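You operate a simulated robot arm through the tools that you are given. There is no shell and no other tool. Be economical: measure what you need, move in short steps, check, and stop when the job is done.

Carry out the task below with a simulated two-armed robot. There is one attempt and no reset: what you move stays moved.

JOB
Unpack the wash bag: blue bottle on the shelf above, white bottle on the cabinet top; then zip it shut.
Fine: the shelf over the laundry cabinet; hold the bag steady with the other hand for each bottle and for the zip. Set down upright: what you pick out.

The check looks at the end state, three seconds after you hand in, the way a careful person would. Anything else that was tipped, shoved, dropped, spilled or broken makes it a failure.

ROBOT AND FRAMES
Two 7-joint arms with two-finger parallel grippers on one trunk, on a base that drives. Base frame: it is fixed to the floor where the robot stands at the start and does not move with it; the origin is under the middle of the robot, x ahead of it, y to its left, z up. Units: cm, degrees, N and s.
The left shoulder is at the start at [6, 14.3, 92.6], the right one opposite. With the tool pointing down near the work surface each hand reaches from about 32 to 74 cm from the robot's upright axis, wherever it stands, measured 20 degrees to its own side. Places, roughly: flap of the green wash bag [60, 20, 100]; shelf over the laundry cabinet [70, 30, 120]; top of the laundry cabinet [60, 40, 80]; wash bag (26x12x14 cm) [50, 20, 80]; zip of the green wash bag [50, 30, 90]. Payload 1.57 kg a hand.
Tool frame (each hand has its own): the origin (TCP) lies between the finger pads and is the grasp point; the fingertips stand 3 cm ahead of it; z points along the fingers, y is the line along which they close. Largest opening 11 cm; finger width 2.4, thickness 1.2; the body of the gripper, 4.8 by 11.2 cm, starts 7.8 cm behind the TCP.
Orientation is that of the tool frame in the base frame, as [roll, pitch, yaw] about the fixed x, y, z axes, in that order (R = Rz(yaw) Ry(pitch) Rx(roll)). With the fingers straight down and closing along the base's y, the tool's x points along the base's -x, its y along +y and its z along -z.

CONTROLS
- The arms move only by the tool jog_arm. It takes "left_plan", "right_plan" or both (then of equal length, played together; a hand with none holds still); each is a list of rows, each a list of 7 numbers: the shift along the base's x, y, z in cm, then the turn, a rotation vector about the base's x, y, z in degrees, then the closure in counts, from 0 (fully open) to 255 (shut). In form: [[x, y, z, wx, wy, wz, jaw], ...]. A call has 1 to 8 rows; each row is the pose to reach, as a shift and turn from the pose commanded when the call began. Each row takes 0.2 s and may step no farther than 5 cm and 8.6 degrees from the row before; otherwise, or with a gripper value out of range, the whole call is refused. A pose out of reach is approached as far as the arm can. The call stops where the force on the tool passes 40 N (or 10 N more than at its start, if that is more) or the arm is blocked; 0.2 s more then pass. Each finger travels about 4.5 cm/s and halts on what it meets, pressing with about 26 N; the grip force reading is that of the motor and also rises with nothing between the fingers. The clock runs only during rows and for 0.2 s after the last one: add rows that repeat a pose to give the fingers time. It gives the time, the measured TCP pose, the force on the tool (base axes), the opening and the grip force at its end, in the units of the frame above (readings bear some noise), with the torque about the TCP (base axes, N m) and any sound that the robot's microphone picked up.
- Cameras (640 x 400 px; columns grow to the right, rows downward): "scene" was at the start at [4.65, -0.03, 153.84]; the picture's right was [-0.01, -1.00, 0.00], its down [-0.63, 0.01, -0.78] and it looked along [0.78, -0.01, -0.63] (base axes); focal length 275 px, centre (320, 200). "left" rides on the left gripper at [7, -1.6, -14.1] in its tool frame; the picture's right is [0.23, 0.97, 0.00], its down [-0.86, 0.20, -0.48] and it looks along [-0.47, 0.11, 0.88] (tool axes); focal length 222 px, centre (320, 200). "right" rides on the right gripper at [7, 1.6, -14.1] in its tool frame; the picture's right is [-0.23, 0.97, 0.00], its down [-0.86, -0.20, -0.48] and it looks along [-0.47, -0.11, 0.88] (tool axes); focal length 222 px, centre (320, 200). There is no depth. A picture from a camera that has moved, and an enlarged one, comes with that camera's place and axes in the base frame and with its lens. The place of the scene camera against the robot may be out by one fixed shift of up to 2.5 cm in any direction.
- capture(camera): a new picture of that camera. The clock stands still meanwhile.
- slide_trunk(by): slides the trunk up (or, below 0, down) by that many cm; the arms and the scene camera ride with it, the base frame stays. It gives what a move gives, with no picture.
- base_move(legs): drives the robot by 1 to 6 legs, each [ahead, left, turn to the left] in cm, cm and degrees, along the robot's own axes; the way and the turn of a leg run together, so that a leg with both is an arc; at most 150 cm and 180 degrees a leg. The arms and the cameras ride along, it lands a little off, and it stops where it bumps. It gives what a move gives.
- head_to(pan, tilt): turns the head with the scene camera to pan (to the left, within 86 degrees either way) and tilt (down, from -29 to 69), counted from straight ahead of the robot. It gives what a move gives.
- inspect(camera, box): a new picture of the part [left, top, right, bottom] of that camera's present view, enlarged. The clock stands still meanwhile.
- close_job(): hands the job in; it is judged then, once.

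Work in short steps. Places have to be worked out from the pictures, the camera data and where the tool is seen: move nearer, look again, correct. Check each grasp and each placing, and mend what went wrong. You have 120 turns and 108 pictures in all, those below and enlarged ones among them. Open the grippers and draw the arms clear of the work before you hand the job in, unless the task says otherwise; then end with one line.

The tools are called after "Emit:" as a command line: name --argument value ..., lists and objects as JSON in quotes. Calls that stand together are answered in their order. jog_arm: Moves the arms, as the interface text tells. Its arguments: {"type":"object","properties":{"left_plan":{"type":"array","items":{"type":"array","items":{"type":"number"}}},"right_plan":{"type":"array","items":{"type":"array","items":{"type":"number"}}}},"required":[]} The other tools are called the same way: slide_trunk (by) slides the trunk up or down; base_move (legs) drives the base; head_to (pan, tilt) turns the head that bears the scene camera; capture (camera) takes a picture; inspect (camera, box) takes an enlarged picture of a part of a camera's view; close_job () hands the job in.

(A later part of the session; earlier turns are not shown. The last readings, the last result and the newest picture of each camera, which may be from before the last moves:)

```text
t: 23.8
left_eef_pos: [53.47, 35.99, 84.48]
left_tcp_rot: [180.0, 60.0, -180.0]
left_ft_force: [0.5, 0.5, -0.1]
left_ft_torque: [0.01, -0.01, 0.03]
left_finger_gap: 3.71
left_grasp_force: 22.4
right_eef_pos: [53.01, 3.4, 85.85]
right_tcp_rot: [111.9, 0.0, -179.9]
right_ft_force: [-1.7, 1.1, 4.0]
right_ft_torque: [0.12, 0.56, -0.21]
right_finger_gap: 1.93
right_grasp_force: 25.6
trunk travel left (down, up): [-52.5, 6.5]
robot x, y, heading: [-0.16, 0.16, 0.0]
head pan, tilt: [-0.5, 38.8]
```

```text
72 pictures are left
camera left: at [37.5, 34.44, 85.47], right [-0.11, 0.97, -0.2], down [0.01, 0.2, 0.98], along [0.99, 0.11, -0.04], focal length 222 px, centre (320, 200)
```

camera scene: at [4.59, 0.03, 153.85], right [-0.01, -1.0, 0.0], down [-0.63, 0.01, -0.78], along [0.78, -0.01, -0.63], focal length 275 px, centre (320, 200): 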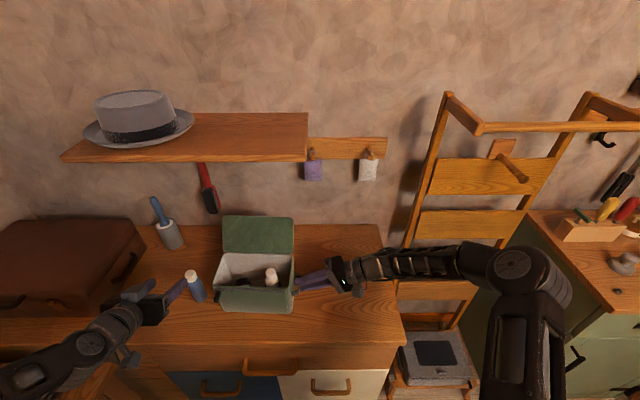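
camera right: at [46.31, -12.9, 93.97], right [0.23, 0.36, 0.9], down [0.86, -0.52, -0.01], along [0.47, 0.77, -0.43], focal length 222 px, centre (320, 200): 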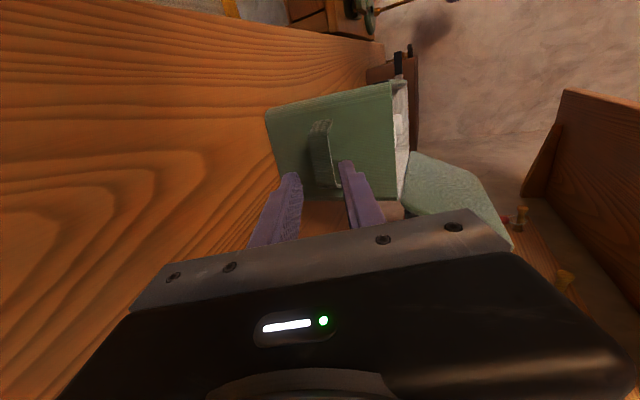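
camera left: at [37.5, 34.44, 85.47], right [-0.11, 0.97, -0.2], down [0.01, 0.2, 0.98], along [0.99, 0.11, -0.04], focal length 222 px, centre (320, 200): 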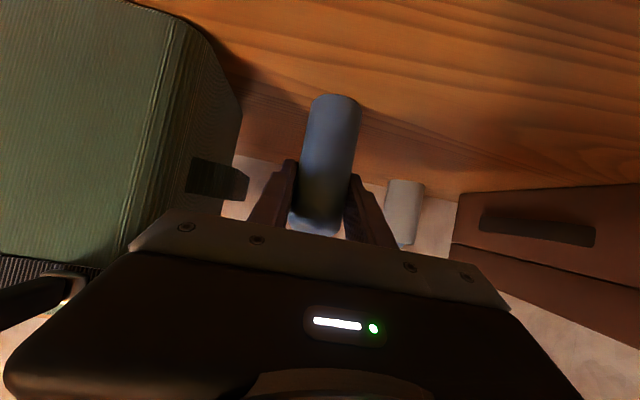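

Gripped at 3.7 cm. I lift and carry it rightward in front of the free part of the shelf, then look at the shelf.

Emit:
jog_arm --left_plan '[[-0.5, 0, 3, 0, 0, 0, 255], [-1.5, 0, 7.5, 0, 0, 0, 255], [-2.5, 0, 12, 0, 0, 0, 255], [-3, -1, 16.5, 0, 0, 0, 255], [-3, -5, 19, 0, 0, 0, 255], [-3, -9, 21.5, 0, 0, 0, 255], [-3, -12.5, 24, 0, 0, 0, 255], [-3, -15, 27, 0, 0, 0, 255]]'

Emit:
capture --camera "left"

Emit:
capture --camera "scene"

```text
t: 25.6
left_eef_pos: [50.4, 21.12, 111.4]
left_tcp_rot: [180.0, 60.0, 179.9]
left_ft_force: [0.9, 0.7, -1.1]
left_ft_torque: [0.03, 0.04, 0.02]
left_finger_gap: 3.71
left_grasp_force: 26.1
right_eef_pos: [53.11, 3.28, 85.84]
right_tcp_rot: [111.9, 0.1, -180.0]
right_ft_force: [-2.5, -1.9, 5.2]
right_ft_torque: [-0.11, 0.7, 0.26]
right_finger_gap: 1.88
right_grasp_force: 26.4
trunk travel left (down, up): [-52.5, 6.5]
robot x, y, heading: [0.16, -0.3, -0.0]
head pan, tilt: [-0.5, 38.8]
```

```text
71 pictures are left
camera left: at [34.55, 19.38, 112.44], right [-0.11, 0.97, -0.2], down [0.01, 0.2, 0.98], along [0.99, 0.11, -0.04], focal length 222 px, centre (320, 200)
```

left: 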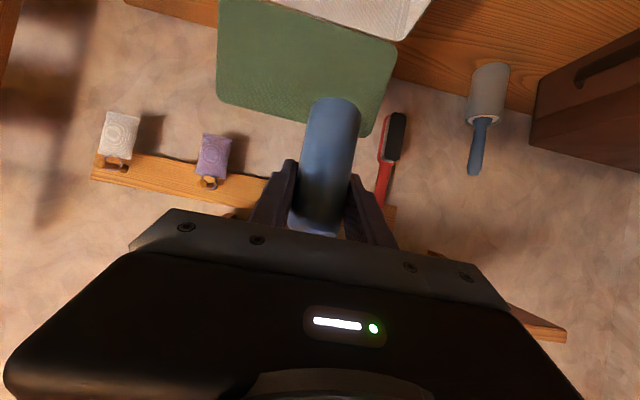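

```text
70 pictures are left
camera scene: at [4.63, -0.18, 153.84], right [-0.01, -1.0, 0.0], down [-0.63, 0.01, -0.78], along [0.78, -0.01, -0.63], focal length 275 px, centre (320, 200)
```

scene: 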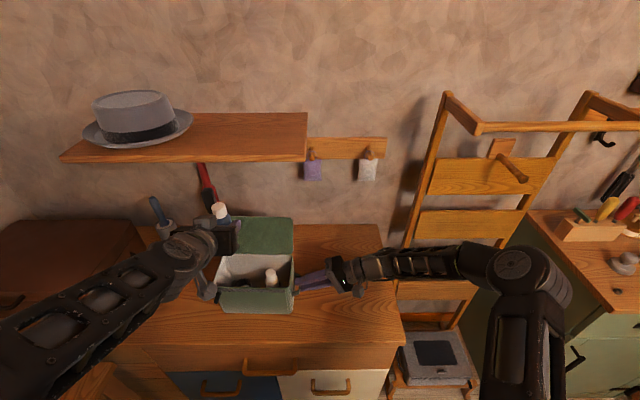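

Shelf front edge is near x≈61–62, z≈122–124 by rough triangulation. I raise the hand in front of it so the wrist camera sees the shelf edge at close to its own level.

Emit:
jog_arm --left_plan '[[0, 0, 4, 0, 0, 0, 255], [0, 0, 8, 0, 0, 0, 255], [0, 0, 12, 0, 0, 0, 255], [0, 0, 16, 0, 0, 0, 255], [0, 0, 20, 0, 0, 0, 255], [0, 0, 24, 0, 0, 0, 255]]'

Emit:
capture --camera "left"

Emit:
capture --camera "scene"

```text
t: 27.0
left_eef_pos: [50.3, 21.21, 135.53]
left_tcp_rot: [-180.0, 60.0, -179.8]
left_ft_force: [0.1, -0.5, -0.4]
left_ft_torque: [0.0, 0.0, -0.04]
left_finger_gap: 3.7
left_grasp_force: 25.9
right_eef_pos: [52.99, 3.55, 85.85]
right_tcp_rot: [111.9, 0.0, 179.9]
right_ft_force: [-2.0, -0.5, 3.3]
right_ft_torque: [0.03, 0.47, 0.07]
right_finger_gap: 1.91
right_grasp_force: 26.0
trunk travel left (down, up): [-52.5, 6.5]
robot x, y, heading: [0.06, -0.05, -0.0]
head pan, tilt: [-0.5, 38.8]
```

```text
69 pictures are left
camera left: at [34.48, 19.47, 136.55], right [-0.11, 0.97, -0.2], down [0.01, 0.2, 0.98], along [0.99, 0.11, -0.04], focal length 222 px, centre (320, 200)
```

left: 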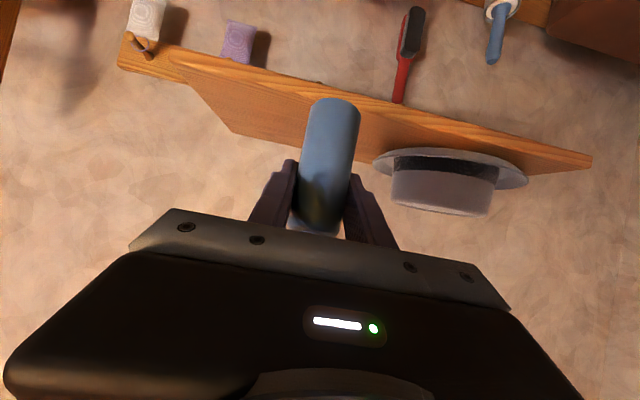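

```text
68 pictures are left
camera scene: at [4.62, -0.04, 153.84], right [-0.01, -1.0, 0.0], down [-0.63, 0.01, -0.78], along [0.78, -0.01, -0.63], focal length 275 px, centre (320, 200)
```

scene: 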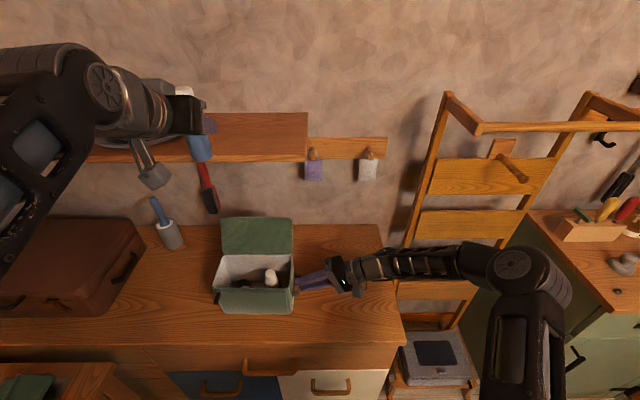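

Now the shelf top is visible from above; I zoom to measure its corners.

Emit:
inspect --camera "left" --box '[110, 0, 350, 150]'

Emit:
inspect --camera "left" --box '[350, 70, 610, 232]'

```text
2.67 times, centred on (230, 75) of left
camera zoom: at [34.48, 19.47, 136.55], right [-0.11, 0.97, -0.2], down [0.01, 0.2, 0.98], along [0.99, 0.11, -0.04], focal length 592 px, centre (560, 533)
```

zoom: 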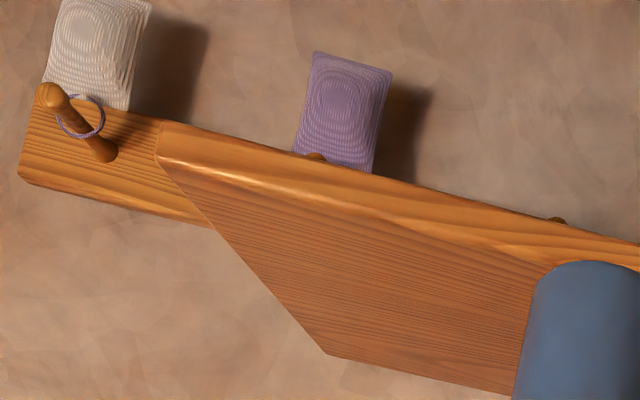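

```text
2.46 times, centred on (480, 151) of left
camera zoom: at [34.48, 19.47, 136.55], right [-0.11, 0.97, -0.2], down [0.01, 0.2, 0.98], along [0.99, 0.11, -0.04], focal length 547 px, centre (-74, 321)
```

zoom: 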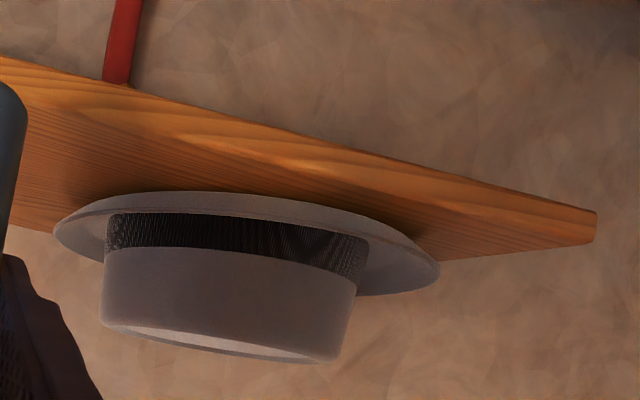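

Shelf top ≈ z 123.5–124, front edge x≈60.5–61.5, free from y≈3 to 33. I carry the bottle over the shelf to about [67, 20] at height.

Emit:
jog_arm --left_plan '[[4, -0.3, 0, 0, 0, 0, 255], [8, -0.6, 0, 0, 0, 0, 255], [12, -0.9, 0, 0, 0, 0, 255], [15, -1.2, -0.5, 0, 0, 0, 255], [17, -1.2, -1.5, 0, 0, 0, 255], [17, -1.2, -2.5, 0, 0, 0, 255]]'

Emit:
capture --camera "scene"

Emit:
capture --camera "left"

```text
t: 28.4
left_eef_pos: [67.31, 19.88, 133.01]
left_tcp_rot: [-180.0, 59.9, -179.9]
left_ft_force: [-0.2, 0.0, -1.0]
left_ft_torque: [-0.01, 0.02, -0.01]
left_finger_gap: 3.69
left_grasp_force: 26.0
right_eef_pos: [52.93, 3.57, 85.78]
right_tcp_rot: [112.0, 0.1, -180.0]
right_ft_force: [-2.2, 0.5, 2.4]
right_ft_torque: [0.02, 0.39, 0.02]
right_finger_gap: 1.95
right_grasp_force: 25.8
trunk travel left (down, up): [-52.5, 6.5]
robot x, y, heading: [0.06, 0.04, 0.1]
head pan, tilt: [-0.5, 38.8]
```

```text
65 pictures are left
camera scene: at [4.63, -0.03, 153.84], right [-0.01, -1.0, 0.0], down [-0.63, 0.01, -0.78], along [0.78, -0.01, -0.63], focal length 275 px, centre (320, 200)
```

scene: 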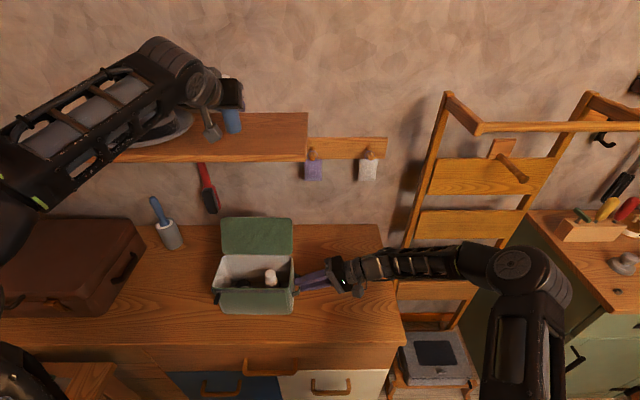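

```text
64 pictures are left
camera left: at [51.59, 18.25, 133.97], right [-0.11, 0.97, -0.2], down [0.01, 0.2, 0.98], along [0.99, 0.11, -0.04], focal length 222 px, centre (320, 200)
```

left: 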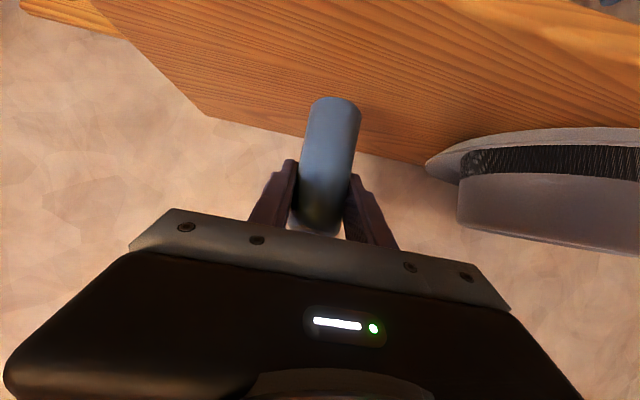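

Positioned over clear shelf. I lower in small steps until contact (expected TCP z≈129–130.5).

Emit:
jog_arm --left_plan '[[0, 0, -0.7, 0, 0, 0, 255], [0, 0, -1.4, 0, 0, 0, 255], [0, 0, -2, 0, 0, 0, 255], [0, 0, -2, 0, 0, 0, 255]]'

Emit:
inspect --camera "left" --box '[240, 60, 400, 160]'

```text
t: 29.4
left_eef_pos: [67.41, 19.91, 130.93]
left_tcp_rot: [180.0, 60.0, 179.9]
left_ft_force: [0.0, 0.0, -1.5]
left_ft_torque: [-0.03, 0.03, -0.02]
left_finger_gap: 3.72
left_grasp_force: 25.9
right_eef_pos: [52.91, 3.38, 85.85]
right_tcp_rot: [112.0, 0.0, 179.9]
right_ft_force: [-1.9, 0.4, 2.0]
right_ft_torque: [0.0, 0.37, 0.07]
right_finger_gap: 1.92
right_grasp_force: 26.1
trunk travel left (down, up): [-52.5, 6.5]
robot x, y, heading: [0.44, -0.14, -0.2]
head pan, tilt: [-0.5, 38.8]
```

```text
4.00 times, centred on (320, 110) of left
camera zoom: at [51.56, 18.24, 131.95], right [-0.11, 0.97, -0.2], down [0.01, 0.2, 0.98], along [0.99, 0.11, -0.04], focal length 888 px, centre (320, 560)
```

zoom: 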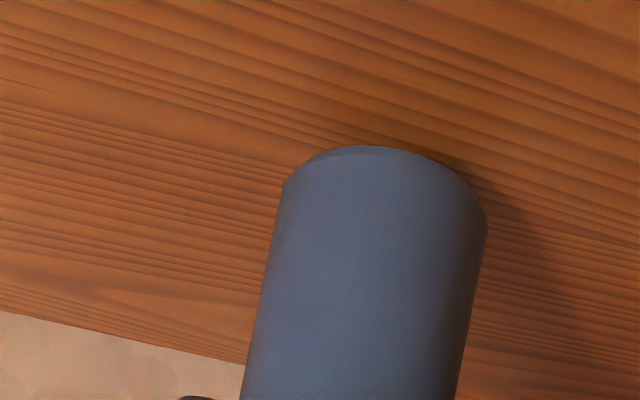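

The shadow is nearly touching; I keep lowering by fine steps.

Emit:
jog_arm --left_plan '[[0, 0, -0.3, 0, 0, 0, 255], [0, 0, -0.6, 0, 0, 0, 255], [0, 0, -0.6, 0, 0, 0, 255]]'

```text
t: 30.2
left_eef_pos: [67.36, 19.89, 130.38]
left_tcp_rot: [180.0, 60.0, 180.0]
left_ft_force: [0.0, -0.6, -1.6]
left_ft_torque: [-0.01, -0.04, 0.01]
left_finger_gap: 3.68
left_grasp_force: 26.1
right_eef_pos: [53.05, 3.4, 85.82]
right_tcp_rot: [112.0, 0.0, 180.0]
right_ft_force: [-0.4, -1.4, 0.8]
right_ft_torque: [0.17, 0.42, 0.06]
right_finger_gap: 1.94
right_grasp_force: 25.9
trunk travel left (down, up): [-52.5, 6.5]
robot x, y, heading: [0.4, -0.02, 0.0]
head pan, tilt: [-0.5, 38.8]
```

Emit:
jog_arm --left_plan '[[0, 0, -0.25, 0, 0, 0, 255], [0, 0, -0.5, 0, 0, 0, 255], [0, 0, -0.5, 0, 0, 0, 255]]'

Emit:
inspect --camera "left" --box '[240, 60, 400, 160]'

```text
t: 31.0
left_eef_pos: [67.27, 19.9, 130.19]
left_tcp_rot: [-179.9, 60.4, -179.9]
left_ft_force: [3.8, 2.2, 18.2]
left_ft_torque: [-0.02, 0.05, 0.06]
left_finger_gap: 3.73
left_grasp_force: 26.0
right_eef_pos: [52.96, 3.48, 85.91]
right_tcp_rot: [112.0, 0.1, -180.0]
right_ft_force: [-0.9, -0.3, -1.7]
right_ft_torque: [0.02, 0.27, -0.2]
right_finger_gap: 1.89
right_grasp_force: 26.1
trunk travel left (down, up): [-52.5, 6.5]
robot x, y, heading: [0.01, -0.11, -0.3]
head pan, tilt: [-0.5, 38.8]
```

```text
4.00 times, centred on (320, 110) of left
camera zoom: at [51.47, 18.19, 131.12], right [-0.11, 0.97, -0.2], down [0.01, 0.2, 0.98], along [0.99, 0.11, -0.03], focal length 888 px, centre (320, 560)
```

zoom: 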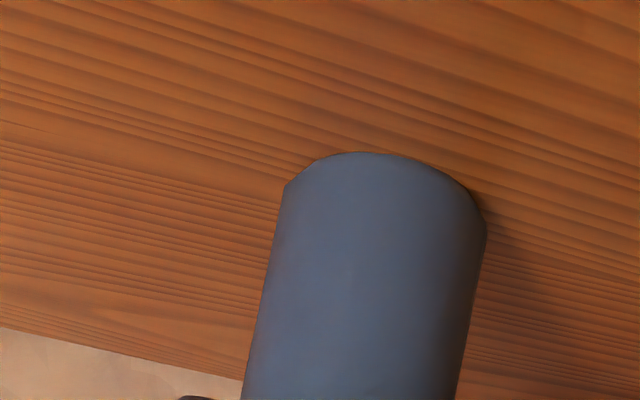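

Contact with the shelf (18 N). I ease 0.25 cm up, open, and back out along the finger axis.

Emit:
jog_arm --left_plan '[[0, 0, 0.25, 0, 0, 0, 255], [0, 0, 0.25, 0, 0, 0, 180], [0, 0, 0.25, 0, 0, 0, 100], [0, 0, 0.25, 0, 0, 0, 100], [-1.7, 0, 1.2, 0, 0, 0, 100], [-4.3, 0, 2.7, 0, 0, 0, 100], [-8, 0, 4.5, 0, 0, 0, 100], [-12, 0, 5, 0, 0, 0, 100]]'

Emit:
capture --camera "left"

```text
t: 32.8
left_eef_pos: [55.19, 19.9, 134.96]
left_tcp_rot: [-179.9, 60.0, 180.0]
left_ft_force: [-0.6, 0.2, 0.5]
left_ft_torque: [0.04, 0.02, -0.02]
left_finger_gap: 6.7
left_grasp_force: 0.0
right_eef_pos: [52.9, 3.38, 85.9]
right_tcp_rot: [112.0, 0.1, 180.0]
right_ft_force: [-0.3, -0.1, -2.1]
right_ft_torque: [-0.19, 0.16, -0.35]
right_finger_gap: 1.91
right_grasp_force: 26.6
trunk travel left (down, up): [-52.5, 6.5]
robot x, y, heading: [0.06, 0.03, 0.2]
head pan, tilt: [-0.5, 38.8]
```

```text
61 pictures are left
camera left: at [39.34, 18.26, 135.83], right [-0.11, 0.97, -0.2], down [0.01, 0.2, 0.98], along [0.99, 0.11, -0.04], focal length 222 px, centre (320, 200)
```

left: 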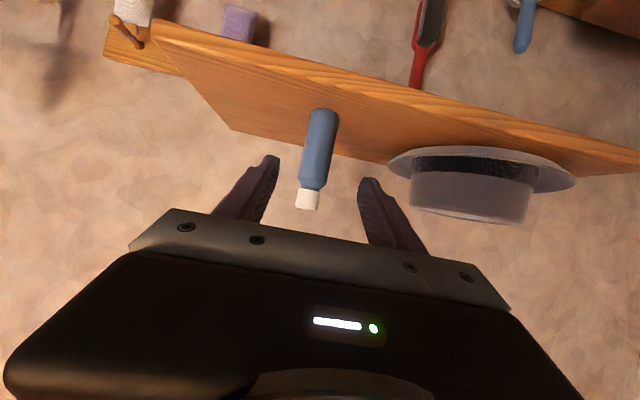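

Blue stands upright on the shelf, away from the hat. I back the left hand off, bring it down and turn it pointing down again near the white bottle.

Emit:
jog_arm --left_plan '[[-3.5, -0.5, 0, 0, 0, 0, 115], [-7, -1, -2, 0, 8, 0, 115], [-8, -1.5, -5.5, 0, 16, 0, 115], [-8.5, -2, -9, 0, 24, 0, 115], [-8.5, -3, -12.5, 0, 32, 0, 115], [-8.5, -4, -16, 0, 40, 0, 115], [-8.5, -5, -20, 0, 48, 0, 115], [-8, -6, -24, 0, 56, 0, 115]]'

```text
t: 34.6
left_eef_pos: [47.41, 13.82, 110.8]
left_tcp_rot: [-180.0, 3.9, -180.0]
left_ft_force: [0.5, -0.2, 0.3]
left_ft_torque: [0.03, -0.01, -0.02]
left_finger_gap: 6.05
left_grasp_force: 0.2
right_eef_pos: [52.97, 3.33, 85.83]
right_tcp_rot: [112.0, 0.0, -180.0]
right_ft_force: [0.5, 1.1, -2.4]
right_ft_torque: [-0.04, 0.28, -0.2]
right_finger_gap: 1.92
right_grasp_force: 26.2
trunk travel left (down, up): [-52.5, 6.5]
robot x, y, heading: [0.21, -0.01, 0.1]
head pan, tilt: [-0.5, 38.8]
```

Now above the white bottle at tip height just over the rim.

Emit:
jog_arm --left_plan '[[3, -0.1, -3, 0, 4, 0, 115], [6.4, -0.2, -6, 0, 4, 0, 115], [6.4, -0.2, -10, 0, 4, 0, 115], [6.4, -0.2, -14, 0, 4, 0, 115]]'

Emit:
capture --camera "left"

Emit:
inspect --camera "scene" --box '[190, 200, 340, 320]'

```text
t: 35.6
left_eef_pos: [53.77, 13.76, 96.89]
left_tcp_rot: [-180.0, 0.1, 180.0]
left_ft_force: [-0.2, -0.2, 0.1]
left_ft_torque: [0.0, -0.02, 0.01]
left_finger_gap: 6.02
left_grasp_force: 0.1
right_eef_pos: [53.04, 3.38, 85.71]
right_tcp_rot: [112.0, 0.0, 180.0]
right_ft_force: [-0.5, -1.0, -0.4]
right_ft_torque: [0.05, 0.29, -0.05]
right_finger_gap: 1.89
right_grasp_force: 26.1
trunk travel left (down, up): [-52.5, 6.5]
robot x, y, heading: [0.02, -0.1, 0.1]
head pan, tilt: [-0.5, 38.8]
```

```text
60 pictures are left
camera left: at [46.81, 12.09, 110.9], right [-0.23, 0.97, 0.0], down [0.86, 0.2, 0.48], along [0.47, 0.11, -0.88], focal length 222 px, centre (320, 200)
```

left: 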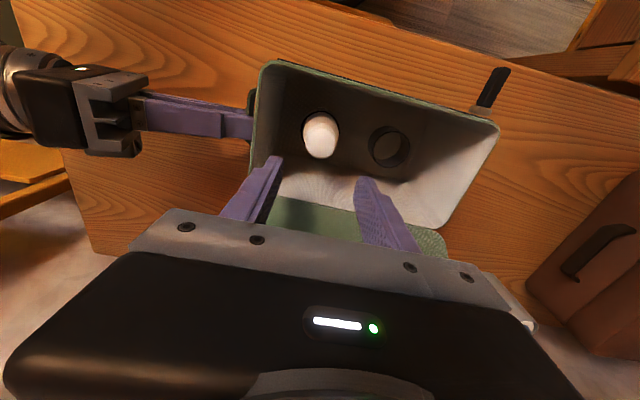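

```text
3.33 times, centred on (265, 260) of scene
camera zoom: at [4.69, -0.05, 153.84], right [-0.01, -1.0, 0.0], down [-0.63, 0.01, -0.78], along [0.78, -0.01, -0.63], focal length 916 px, centre (503, 0)
```

zoom: 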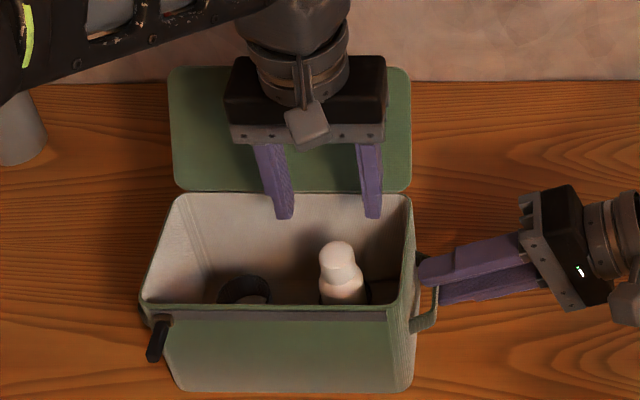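

The bag has pivoted slightly toward me about the held strap; white cap is now at about [51.7, 13.4]. I correct and lower partway to recheck.

Emit:
jog_arm --left_plan '[[-1, -0.2, 0, 0, 0, 0, 115], [-2.1, -0.4, -1, 0, 0, 0, 115], [-2.1, -0.4, -3.2, 0, 0, 0, 115]]'

Emit:
capture --camera "left"

```text
t: 36.4
left_eef_pos: [51.67, 13.29, 93.73]
left_tcp_rot: [-179.9, 0.0, -180.0]
left_ft_force: [-0.5, -0.2, 0.0]
left_ft_torque: [-0.03, 0.01, 0.03]
left_finger_gap: 6.08
left_grasp_force: 0.1
right_eef_pos: [53.02, 3.31, 85.84]
right_tcp_rot: [112.0, 0.0, 180.0]
right_ft_force: [-0.2, 0.6, -1.9]
right_ft_torque: [-0.2, -0.22, 0.28]
right_finger_gap: 1.89
right_grasp_force: 26.5
trunk travel left (down, up): [-52.5, 6.5]
robot x, y, heading: [0.25, 0.1, -0.3]
head pan, tilt: [-0.5, 38.8]
```

```text
58 pictures are left
camera left: at [44.64, 11.66, 107.72], right [-0.23, 0.97, 0.0], down [0.86, 0.2, 0.48], along [0.47, 0.11, -0.88], focal length 222 px, centre (320, 200)
```

left: 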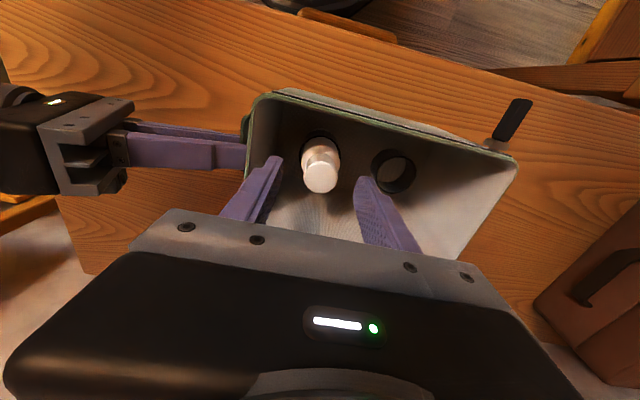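

Aligned. I descend to TCP z≈88.4 (above the holder ring) and close.

Emit:
jog_arm --left_plan '[[0.2, 0.1, -2, 0, 0, 0, 115], [0.2, 0.1, -4, 0, 0, 0, 115], [0.2, 0.1, -5.4, 0, 0, 0, 115], [0.2, 0.1, -5.4, 0, 0, 0, 190], [0.2, 0.1, -5.4, 0, 0, 0, 255], [0.2, 0.1, -5.4, 0, 0, 0, 255]]'

Emit:
inspect --camera "left" --box '[200, 100, 440, 260]'

```text
t: 37.8
left_eef_pos: [51.83, 13.43, 88.28]
left_tcp_rot: [-180.0, 0.1, -180.0]
left_ft_force: [0.1, 0.3, 1.2]
left_ft_torque: [-0.15, 0.06, -0.02]
left_finger_gap: 3.7
left_grasp_force: 25.7
right_eef_pos: [53.06, 3.44, 85.8]
right_tcp_rot: [111.9, 0.0, 179.9]
right_ft_force: [-1.1, 1.7, -3.0]
right_ft_torque: [-0.24, -0.2, 0.39]
right_finger_gap: 1.89
right_grasp_force: 25.6
trunk travel left (down, up): [-52.5, 6.5]
robot x, y, heading: [0.09, 0.08, -0.0]
head pan, tilt: [-0.5, 38.8]
```

```text
2.50 times, centred on (320, 180) of left
camera zoom: at [44.79, 11.83, 102.33], right [-0.23, 0.97, 0.0], down [0.86, 0.2, 0.48], along [0.47, 0.11, -0.88], focal length 555 px, centre (320, 250)
```

zoom: 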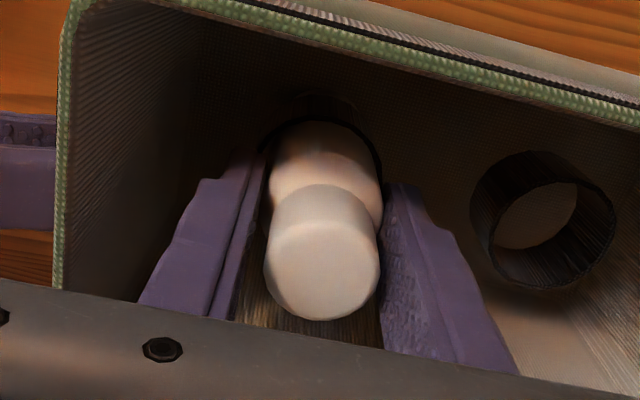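

Good grip on the white bottle (3.7 cm). I lift it slowly and then clear of the rim.

Emit:
jog_arm --left_plan '[[0, 0, 0.8, 0, 0, 0, 255], [0, 0, 2, 0, 0, 0, 255], [0, 0, 4, 0, 0, 0, 255], [0, 0, 7.5, 0, 0, 0, 255], [0, 0, 11.5, 0, 0, 0, 255], [0, 0, 15.5, 0, 0, 0, 255], [0, 0, 16.5, 0, 0, 0, 255]]'

Emit:
capture --camera "scene"

```text
t: 39.4
left_eef_pos: [51.9, 13.33, 104.85]
left_tcp_rot: [-180.0, -0.1, -179.9]
left_ft_force: [-0.1, 0.2, -1.1]
left_ft_torque: [-0.04, 0.02, 0.0]
left_finger_gap: 3.7
left_grasp_force: 25.8
right_eef_pos: [53.05, 3.34, 85.9]
right_tcp_rot: [111.9, 0.0, 180.0]
right_ft_force: [0.6, 0.5, -1.1]
right_ft_torque: [-0.17, 0.18, -0.32]
right_finger_gap: 1.88
right_grasp_force: 25.9
trunk travel left (down, up): [-52.5, 6.5]
robot x, y, heading: [0.0, 0.06, -0.1]
head pan, tilt: [-0.5, 38.8]
```

```text
56 pictures are left
camera scene: at [4.68, -0.03, 153.84], right [-0.01, -1.0, 0.0], down [-0.63, 0.01, -0.78], along [0.78, -0.01, -0.63], focal length 275 px, centre (320, 200)
```

scene: 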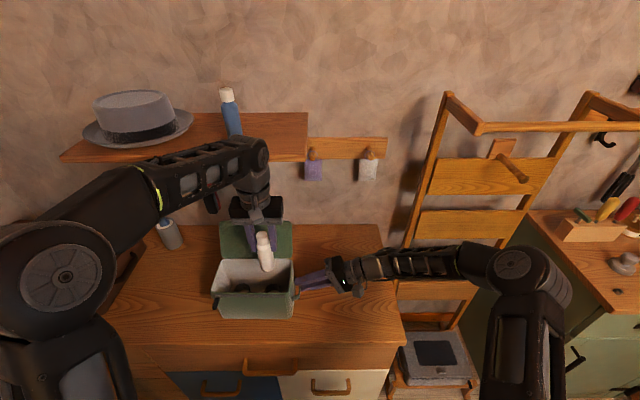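

White is out. I carry it left, level, to open cabinet top.

Emit:
jog_arm --left_plan '[[0, 4, 0, 0, 0, 0, 255], [0, 8, 0, 0, 0, 0, 255], [0, 12, 0, 0, 0, 0, 255], [0, 16, 0, 0, 0, 0, 255], [0, 20, 0, 0, 0, 0, 255], [0, 24, 0, 0, 0, 0, 255], [0, 27.5, 0, 0, 0, 0, 255], [0, 27.5, -3, 0, 0, 0, 255]]'

Emit:
capture --camera "left"

```text
t: 41.2
left_eef_pos: [51.86, 40.95, 101.7]
left_tcp_rot: [180.0, 0.0, -179.9]
left_ft_force: [0.0, 0.3, -0.2]
left_ft_torque: [-0.01, 0.0, -0.03]
left_finger_gap: 3.67
left_grasp_force: 26.2
right_eef_pos: [52.94, 3.42, 85.89]
right_tcp_rot: [112.0, 0.0, 180.0]
right_ft_force: [0.6, 0.2, -1.3]
right_ft_torque: [-0.13, 0.17, -0.41]
right_finger_gap: 1.86
right_grasp_force: 25.6
trunk travel left (down, up): [-52.5, 6.5]
robot x, y, heading: [0.03, 0.27, -0.1]
head pan, tilt: [-0.5, 38.8]
```

```text
55 pictures are left
camera left: at [44.87, 39.2, 115.85], right [-0.23, 0.97, 0.0], down [0.86, 0.2, 0.48], along [0.47, 0.11, -0.88], focal length 222 px, centre (320, 200)
```

left: 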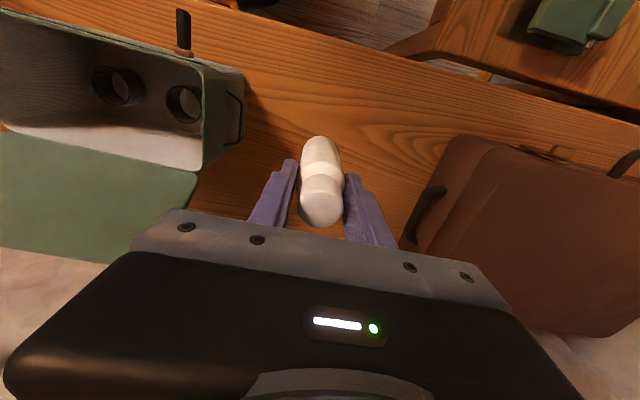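

Clear spot. I lower close to the surface, then fine-step to contact (expected TCP z≈87.5).

Emit:
jog_arm --left_plan '[[0, 0, -4, 0, 0, 0, 255], [0, 0, -8, 0, 0, 0, 255], [0, 0, -11, 0, 0, 0, 255], [0, 0, -13, 0, 0, 0, 255], [0, 0, -13.7, 0, 0, 0, 255], [0, 0, -14, 0, 0, 0, 255], [0, 0, -14.2, 0, 0, 0, 255]]'

```text
t: 42.8
left_eef_pos: [51.98, 40.99, 87.66]
left_tcp_rot: [180.0, 0.1, -179.9]
left_ft_force: [-0.9, 0.0, 11.7]
left_ft_torque: [0.1, 0.27, -0.04]
left_finger_gap: 3.7
left_grasp_force: 26.3
right_eef_pos: [53.0, 3.43, 85.97]
right_tcp_rot: [111.9, 0.0, 179.9]
right_ft_force: [0.0, -0.2, -1.2]
right_ft_torque: [-0.05, 0.16, -0.4]
right_finger_gap: 1.85
right_grasp_force: 26.0
trunk travel left (down, up): [-52.5, 6.5]
robot x, y, heading: [-0.3, -0.19, 0.1]
head pan, tilt: [-0.5, 38.8]
```

Contact at 11.7 N. I ease off, open, and lift straight up.

Emit:
jog_arm --left_plan '[[0, 0, 0.15, 0, 0, 0, 255], [0, 0, 0.15, 0, 0, 0, 160], [0, 0, 0.15, 0, 0, 0, 100], [0, 0, 0.15, 0, 0, 0, 100], [0, 0, 2, 0, 0, 0, 100], [0, 0, 5, 0, 0, 0, 100], [0, 0, 9, 0, 0, 0, 100], [0, 0, 13, 0, 0, 0, 100]]'

Emit:
capture --camera "left"

Emit:
inspect --camera "scene" --box '[150, 190, 330, 330]'

```text
t: 44.6
left_eef_pos: [51.79, 41.09, 100.67]
left_tcp_rot: [179.9, 0.1, -179.9]
left_ft_force: [-0.2, -0.1, 0.2]
left_ft_torque: [0.0, 0.02, -0.01]
left_finger_gap: 6.67
left_grasp_force: 0.1
right_eef_pos: [53.0, 3.66, 85.76]
right_tcp_rot: [112.0, -0.1, 180.0]
right_ft_force: [-0.8, 0.1, -0.4]
right_ft_torque: [-0.13, 0.18, -0.44]
right_finger_gap: 1.85
right_grasp_force: 26.2
trunk travel left (down, up): [-52.5, 6.5]
robot x, y, heading: [0.09, 0.39, -0.0]
head pan, tilt: [-0.5, 38.8]
```

```text
54 pictures are left
camera left: at [44.8, 39.33, 114.72], right [-0.23, 0.97, 0.0], down [0.86, 0.2, 0.48], along [0.47, 0.11, -0.88], focal length 222 px, centre (320, 200)
```

left: 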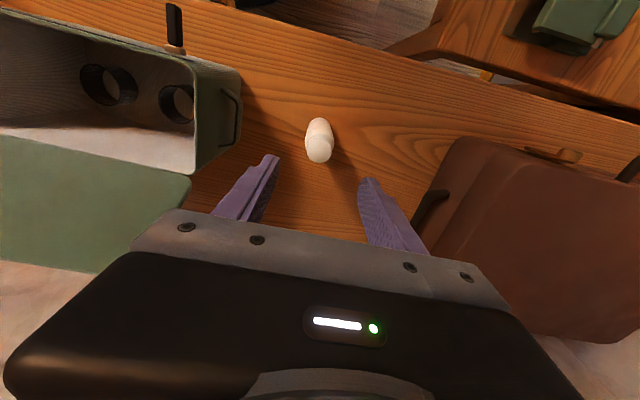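

```text
2.86 times, centred on (240, 260) of scene
camera zoom: at [4.64, -0.05, 153.84], right [-0.01, -1.0, 0.0], down [-0.63, 0.01, -0.78], along [0.78, -0.01, -0.63], focal length 786 px, centre (549, 29)
```

zoom: 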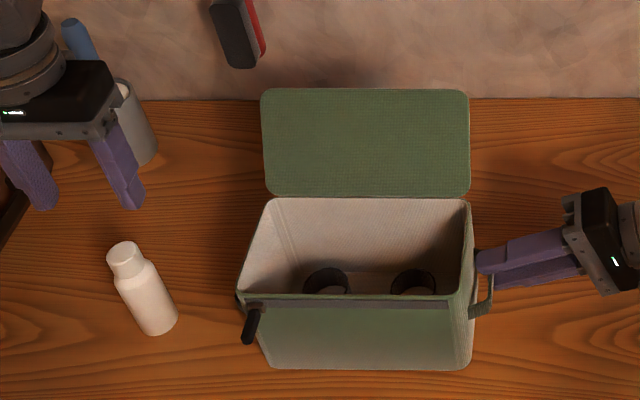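

White stands upright at [52, 41]. The flap leans back ~38° (top edge ≈ [64.5, y, 101], y 7–28). I'll sweep it from behind with the closed left fingers pointing right, so first I pitch the hand forward, high and clear of the white bottle.

Emit:
jog_arm --left_plan '[[0, -0.5, 2, 0, -8.5, 0, 150], [0, -1, 4, 0, -17, 0, 200], [0, -1.5, 5, 0, -25.5, 0, 255], [0, -2, 5.5, 0, -34, 0, 255], [0, -2.5, 6, 0, -42.5, 0, 255], [0, -3, 6, 0, -51, 0, 255], [0, -3, 6, 0, -59.5, 0, 255], [0, -3, 6, 0, -68, 0, 255]]'

Emit:
jog_arm --left_plan '[[0.5, 0, 0, 0, 0, -8.5, 255], [1, 0, 0, 0, 0, -17, 255], [1.5, 0, 0, 0, 0, -25.5, 255], [2, 0, 0, 0, 0, -34, 255], [2.5, 0, 0, 0, 0, -42.5, 255], [3, 0, 0, 0, 0, -51, 255], [3.5, 0, 0, 0, 0, -59.5, 255], [4, 0, 0, 0, 0, -68, 255]]'

Emit:
capture --camera "scene"

Emit:
capture --camera "left"

```text
t: 46.4
left_eef_pos: [51.8, 37.93, 106.48]
left_tcp_rot: [-179.8, 68.0, -179.7]
left_ft_force: [0.0, 0.2, -0.1]
left_ft_torque: [-0.02, 0.01, 0.0]
left_finger_gap: 0.0
left_grasp_force: 21.7
right_eef_pos: [53.08, 3.56, 85.9]
right_tcp_rot: [112.1, 0.0, 180.0]
right_ft_force: [-0.7, 0.5, -1.0]
right_ft_torque: [-0.16, -0.13, 0.38]
right_finger_gap: 1.84
right_grasp_force: 26.0
trunk travel left (down, up): [-52.5, 6.5]
robot x, y, heading: [0.13, 0.44, -0.0]
head pan, tilt: [-0.5, 38.8]
```

```text
t: 48.2
left_eef_pos: [55.83, 37.97, 106.63]
left_tcp_rot: [179.9, 68.0, 111.9]
left_ft_force: [-0.5, -0.8, 0.4]
left_ft_torque: [0.01, 0.02, 0.02]
left_finger_gap: 0.02
left_grasp_force: 21.4
right_eef_pos: [53.08, 3.42, 85.95]
right_tcp_rot: [112.0, 0.0, 180.0]
right_ft_force: [-0.7, -0.3, -0.8]
right_ft_torque: [-0.1, 0.2, -0.38]
right_finger_gap: 1.85
right_grasp_force: 25.7
trunk travel left (down, up): [-52.5, 6.5]
robot x, y, heading: [-0.31, 0.07, 0.1]
head pan, tilt: [-0.5, 38.8]
```

```text
52 pictures are left
camera scene: at [4.71, -0.14, 153.84], right [-0.01, -1.0, 0.0], down [-0.63, 0.01, -0.78], along [0.78, -0.01, -0.63], focal length 275 px, centre (320, 200)
```

scene: 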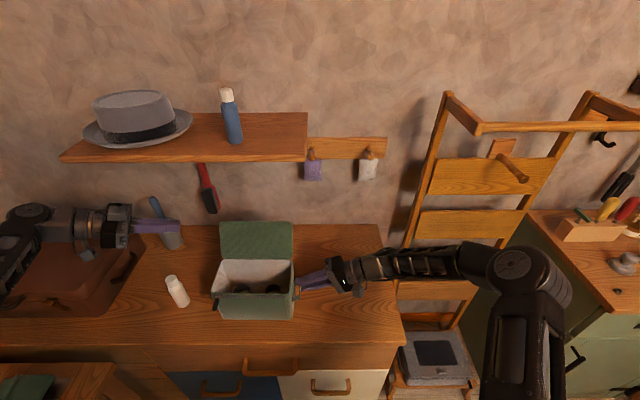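

```text
51 pictures are left
camera left: at [48.41, 51.83, 105.39], right [0.87, 0.44, -0.21], down [0.14, 0.19, 0.97], along [0.47, -0.88, 0.1], focal length 222 px, centre (320, 200)
```

left: 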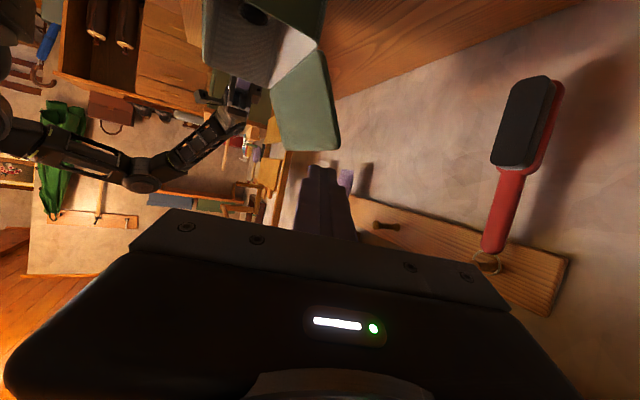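

The side view shows the flap leaning back ~28° (top ≈ [62.5, y, 101]). I move the closed fingers to the left of and behind the flap, then slide in behind it.

Emit:
jog_arm --left_plan '[[3, -0.8, -2, 0, 0, 0, 255], [6, -1.8, -4, 0, 0, 0, 255], [8, -2.8, -5.7, 0, 0, 0, 255], [8.7, -5, -6.8, 0, 0, 0, 255], [9.4, -8, -8, 0, 0, 0, 255], [10, -11, -9.3, 0, 0, 0, 255]]'

Emit:
capture --camera "left"

Emit:
inspect --camera "scene" --box '[150, 190, 330, 330]'

```text
t: 49.6
left_eef_pos: [65.9, 26.97, 97.32]
left_tcp_rot: [-179.9, 68.0, 112.0]
left_ft_force: [0.2, 0.1, 0.3]
left_ft_torque: [-0.02, 0.03, 0.01]
left_finger_gap: 0.01
left_grasp_force: 21.4
right_eef_pos: [52.98, 3.45, 85.82]
right_tcp_rot: [112.0, 0.0, -180.0]
right_ft_force: [-0.3, -0.5, -0.9]
right_ft_torque: [-0.19, -0.03, 0.03]
right_finger_gap: 1.88
right_grasp_force: 25.8
trunk travel left (down, up): [-52.5, 6.5]
robot x, y, heading: [-0.06, -0.02, 0.0]
head pan, tilt: [-0.5, 38.8]
```

```text
50 pictures are left
camera left: at [58.44, 40.84, 96.09], right [0.87, 0.44, -0.21], down [0.14, 0.19, 0.97], along [0.47, -0.88, 0.1], focal length 222 px, centre (320, 200)
```

left: 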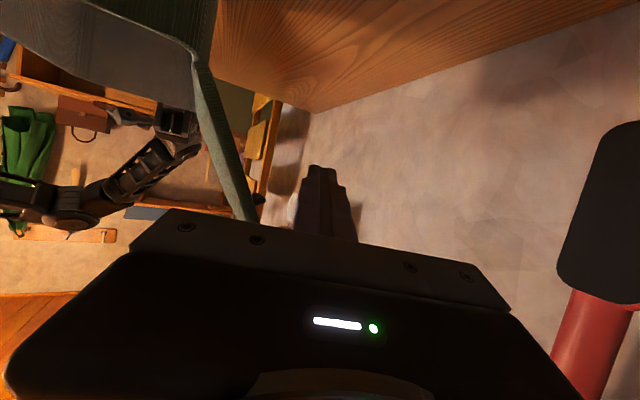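

```text
2.86 times, centred on (240, 260) of scene
camera zoom: at [4.7, -0.05, 153.84], right [-0.01, -1.0, 0.0], down [-0.63, 0.01, -0.78], along [0.78, -0.01, -0.63], focal length 786 px, centre (549, 29)
```

zoom: 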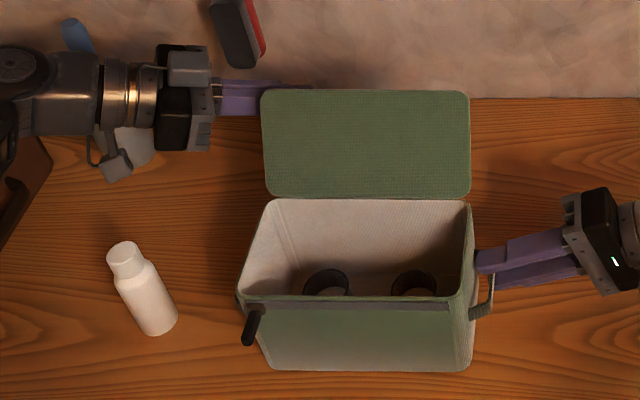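

The fingers are behind the flap with clearance. I sweep toward the front along an arc to bring the flap past vertical.

Emit:
jog_arm --left_plan '[[-2.5, 0, 0.5, 0, 0, 0, 255], [-4.5, 0, 1.2, 0, 0, 0, 255], [-6.5, 0, 1.8, 0, 0, 0, 255], [-8.5, 0, 2, 0, 0, 0, 255], [-10.5, 0, 2, 0, 0, 0, 255], [-12.5, 0, 1.6, 0, 0, 0, 255]]'

Emit:
inspect --camera "scene" --box '[150, 190, 330, 330]'

Emit:
capture --camera "left"

```text
t: 51.0
left_eef_pos: [53.3, 27.01, 98.97]
left_tcp_rot: [-179.8, 68.0, 112.1]
left_ft_force: [-0.2, 0.0, 0.8]
left_ft_torque: [-0.01, 0.02, 0.0]
left_finger_gap: 0.0
left_grasp_force: 21.1
right_eef_pos: [53.04, 3.31, 85.78]
right_tcp_rot: [111.9, 0.1, -180.0]
right_ft_force: [-0.3, -0.2, -1.6]
right_ft_torque: [-0.06, -0.15, 0.47]
right_finger_gap: 1.84
right_grasp_force: 26.3
trunk travel left (down, up): [-52.5, 6.5]
robot x, y, heading: [-0.3, -0.25, -0.2]
head pan, tilt: [-0.5, 38.8]
```

```text
2.86 times, centred on (240, 260) of scene
camera zoom: at [4.63, -0.02, 153.84], right [-0.01, -1.0, 0.0], down [-0.63, 0.01, -0.78], along [0.78, -0.01, -0.63], focal length 786 px, centre (549, 29)
```

zoom: 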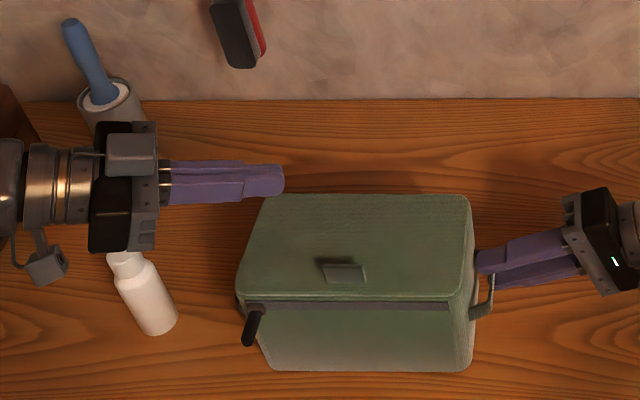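

```text
47 pictures are left
camera left: at [45.87, 40.85, 97.76], right [0.87, 0.44, -0.21], down [0.14, 0.19, 0.97], along [0.47, -0.88, 0.1], focal length 222 px, centre (320, 200)
```

left: 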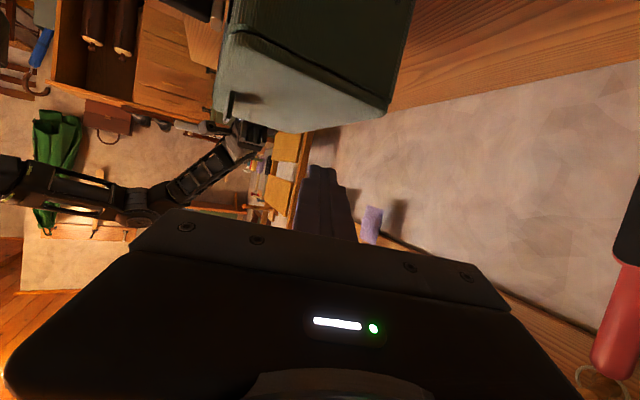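

The flap dropped shut. Now the zip: I zoom on the puller and the zip line.

Emit:
inspect --camera "scene" --box '[205, 285, 245, 320]'

Emit:
inspect --camera "scene" --box '[205, 250, 310, 325]'

```text
11.43 times, centred on (225, 302) of scene
camera zoom: at [4.63, -0.02, 153.84], right [-0.01, -1.0, 0.0], down [-0.63, 0.01, -0.78], along [0.78, -0.01, -0.63], focal length 3142 px, centre (1406, -971)
```

zoom: 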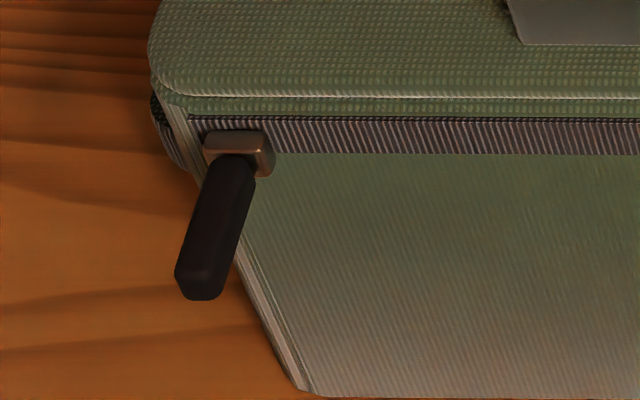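

```text
5.33 times, centred on (258, 288) of scene
camera zoom: at [4.63, -0.02, 153.84], right [-0.01, -1.0, 0.0], down [-0.63, 0.01, -0.78], along [0.78, -0.01, -0.63], focal length 1466 px, centre (653, -267)
```

zoom: 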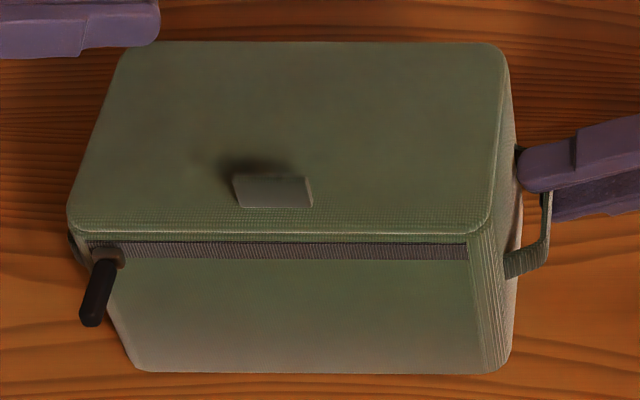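

Puller slider ≈ [45.5, 26.2, 90.3], tab sticking out toward me to ≈[42.5, 26.8, 90]. I raise the left hand and turn it back to pointing down.

Emit:
jog_arm --left_plan '[[0, 0, 3, 0, 0, 8.5, 255], [0, 0, 6, 0, 0, 17, 255], [0, 0, 9, 0, 0, 25.5, 255], [0, 0, 10, 0, 0, 34, 255], [0, 0, 10, 0, 0, 42.5, 255], [0, 0, 10, 0, 0, 51, 255], [0, 0, 10, 0, 0, 59.5, 255], [0, 0, 10, 0, 0, 68, 255]]'

Emit:
jog_arm --left_plan '[[0, 0, 0, 0, 8.5, 0, 230], [-1, 0, 0, 0, 17, 0, 200], [-2, 0, 0, 0, 25.5, 0, 180], [-3.5, 0, 0, 0, 34, 0, 180], [-5, 0, 0, 0, 42.5, 0, 180], [-6.5, 0, 0, 0, 51, 0, 180], [-8, 0, -0.5, 0, 59.5, 0, 180], [-9.5, 0, -1, 0, 68, 0, 180]]'

Emit:
capture --camera "left"

```text
t: 52.8
left_eef_pos: [53.37, 26.97, 108.74]
left_tcp_rot: [-179.9, 67.8, -179.8]
left_ft_force: [0.6, 0.6, -0.6]
left_ft_torque: [-0.02, 0.03, 0.04]
left_finger_gap: 0.0
left_grasp_force: 20.9
right_eef_pos: [53.11, 3.4, 85.81]
right_tcp_rot: [112.0, 0.0, -179.9]
right_ft_force: [-0.1, 0.8, -1.6]
right_ft_torque: [-0.16, 0.1, -0.5]
right_finger_gap: 1.84
right_grasp_force: 25.7
trunk travel left (down, up): [-52.5, 6.5]
robot x, y, heading: [-0.18, 0.11, 0.1]
head pan, tilt: [-0.5, 38.8]
```

```text
t: 54.6
left_eef_pos: [43.94, 26.88, 108.03]
left_tcp_rot: [179.8, 0.0, -180.0]
left_ft_force: [0.8, -0.2, 0.0]
left_ft_torque: [0.0, -0.03, 0.01]
left_finger_gap: 3.23
left_grasp_force: 0.0
left hand out of reach, approached as far as the arm can: row 2
right_eef_pos: [53.06, 3.36, 85.78]
right_tcp_rot: [111.9, -0.1, 180.0]
right_ft_force: [-0.3, -0.7, -0.6]
right_ft_torque: [-0.17, -0.22, 0.45]
right_finger_gap: 1.82
right_grasp_force: 25.8
trunk travel left (down, up): [-52.5, 6.5]
robot x, y, heading: [-0.18, 0.48, -0.0]
head pan, tilt: [-0.5, 38.8]
```

```text
44 pictures are left
camera left: at [36.85, 25.24, 122.07], right [-0.23, 0.97, 0.0], down [0.86, 0.2, 0.48], along [0.46, 0.11, -0.88], focal length 222 px, centre (320, 200)
```

left: 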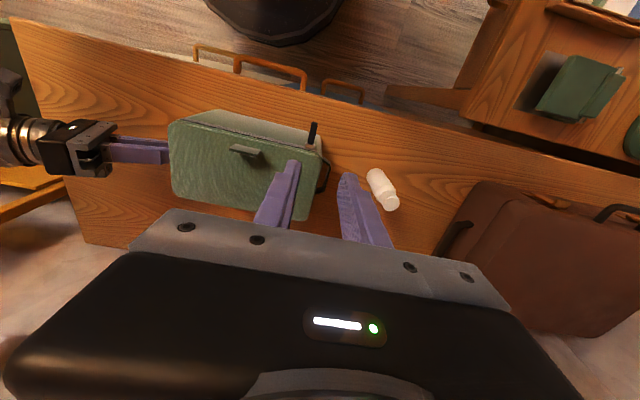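

Tab runs from about [42, 25.9] to [44.6, 26]. I lower to just above it and look again.

Emit:
jog_arm --left_plan '[[-0.5, -0.4, -4, 0, 0, 0, 180], [-1, -0.8, -8, 0, 0, 0, 180], [-1.1, -0.9, -11.5, 0, 0, 0, 180]]'

Emit:
capture --camera "left"

Emit:
inspect --camera "scene" --box '[180, 255, 280, 325]'

```text
t: 55.4
left_eef_pos: [42.79, 26.07, 96.31]
left_tcp_rot: [179.9, 0.1, 180.0]
left_ft_force: [0.3, -0.3, 0.0]
left_ft_torque: [-0.03, -0.02, 0.0]
left_finger_gap: 3.24
left_grasp_force: 0.0
right_eef_pos: [52.98, 3.45, 85.75]
right_tcp_rot: [112.0, 0.0, -180.0]
right_ft_force: [0.2, -0.8, -0.4]
right_ft_torque: [-0.19, -0.14, 0.47]
right_finger_gap: 1.84
right_grasp_force: 25.7
trunk travel left (down, up): [-52.5, 6.5]
robot x, y, heading: [-0.46, -0.04, -0.2]
head pan, tilt: [-0.5, 38.8]
```

```text
43 pictures are left
camera left: at [35.76, 24.35, 110.42], right [-0.23, 0.97, 0.0], down [0.86, 0.2, 0.48], along [0.47, 0.11, -0.88], focal length 222 px, centre (320, 200)
```

left: 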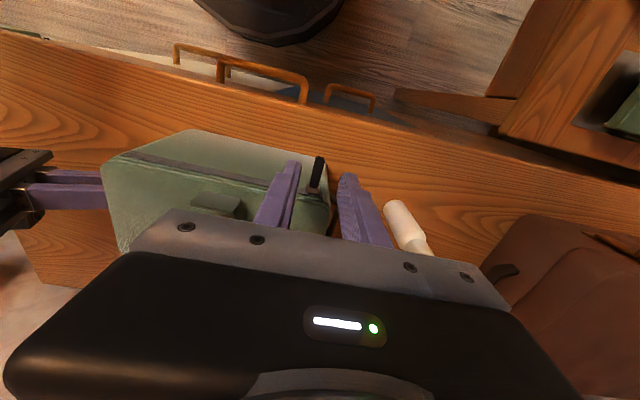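

```text
5.71 times, centred on (230, 290) of scene
camera zoom: at [4.72, -0.06, 153.84], right [-0.01, -1.0, 0.0], down [-0.63, 0.01, -0.78], along [0.78, -0.01, -0.63], focal length 1571 px, centre (834, -314)
```

zoom: 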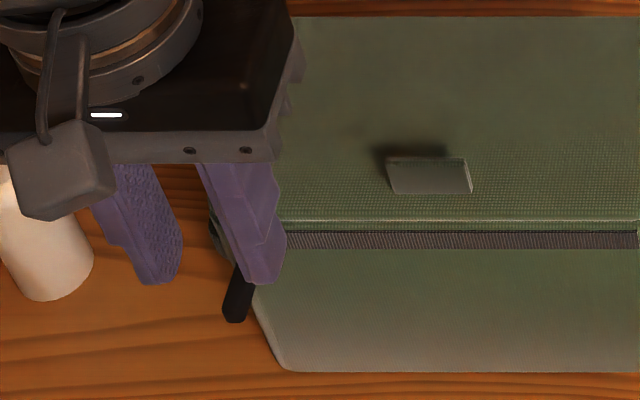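

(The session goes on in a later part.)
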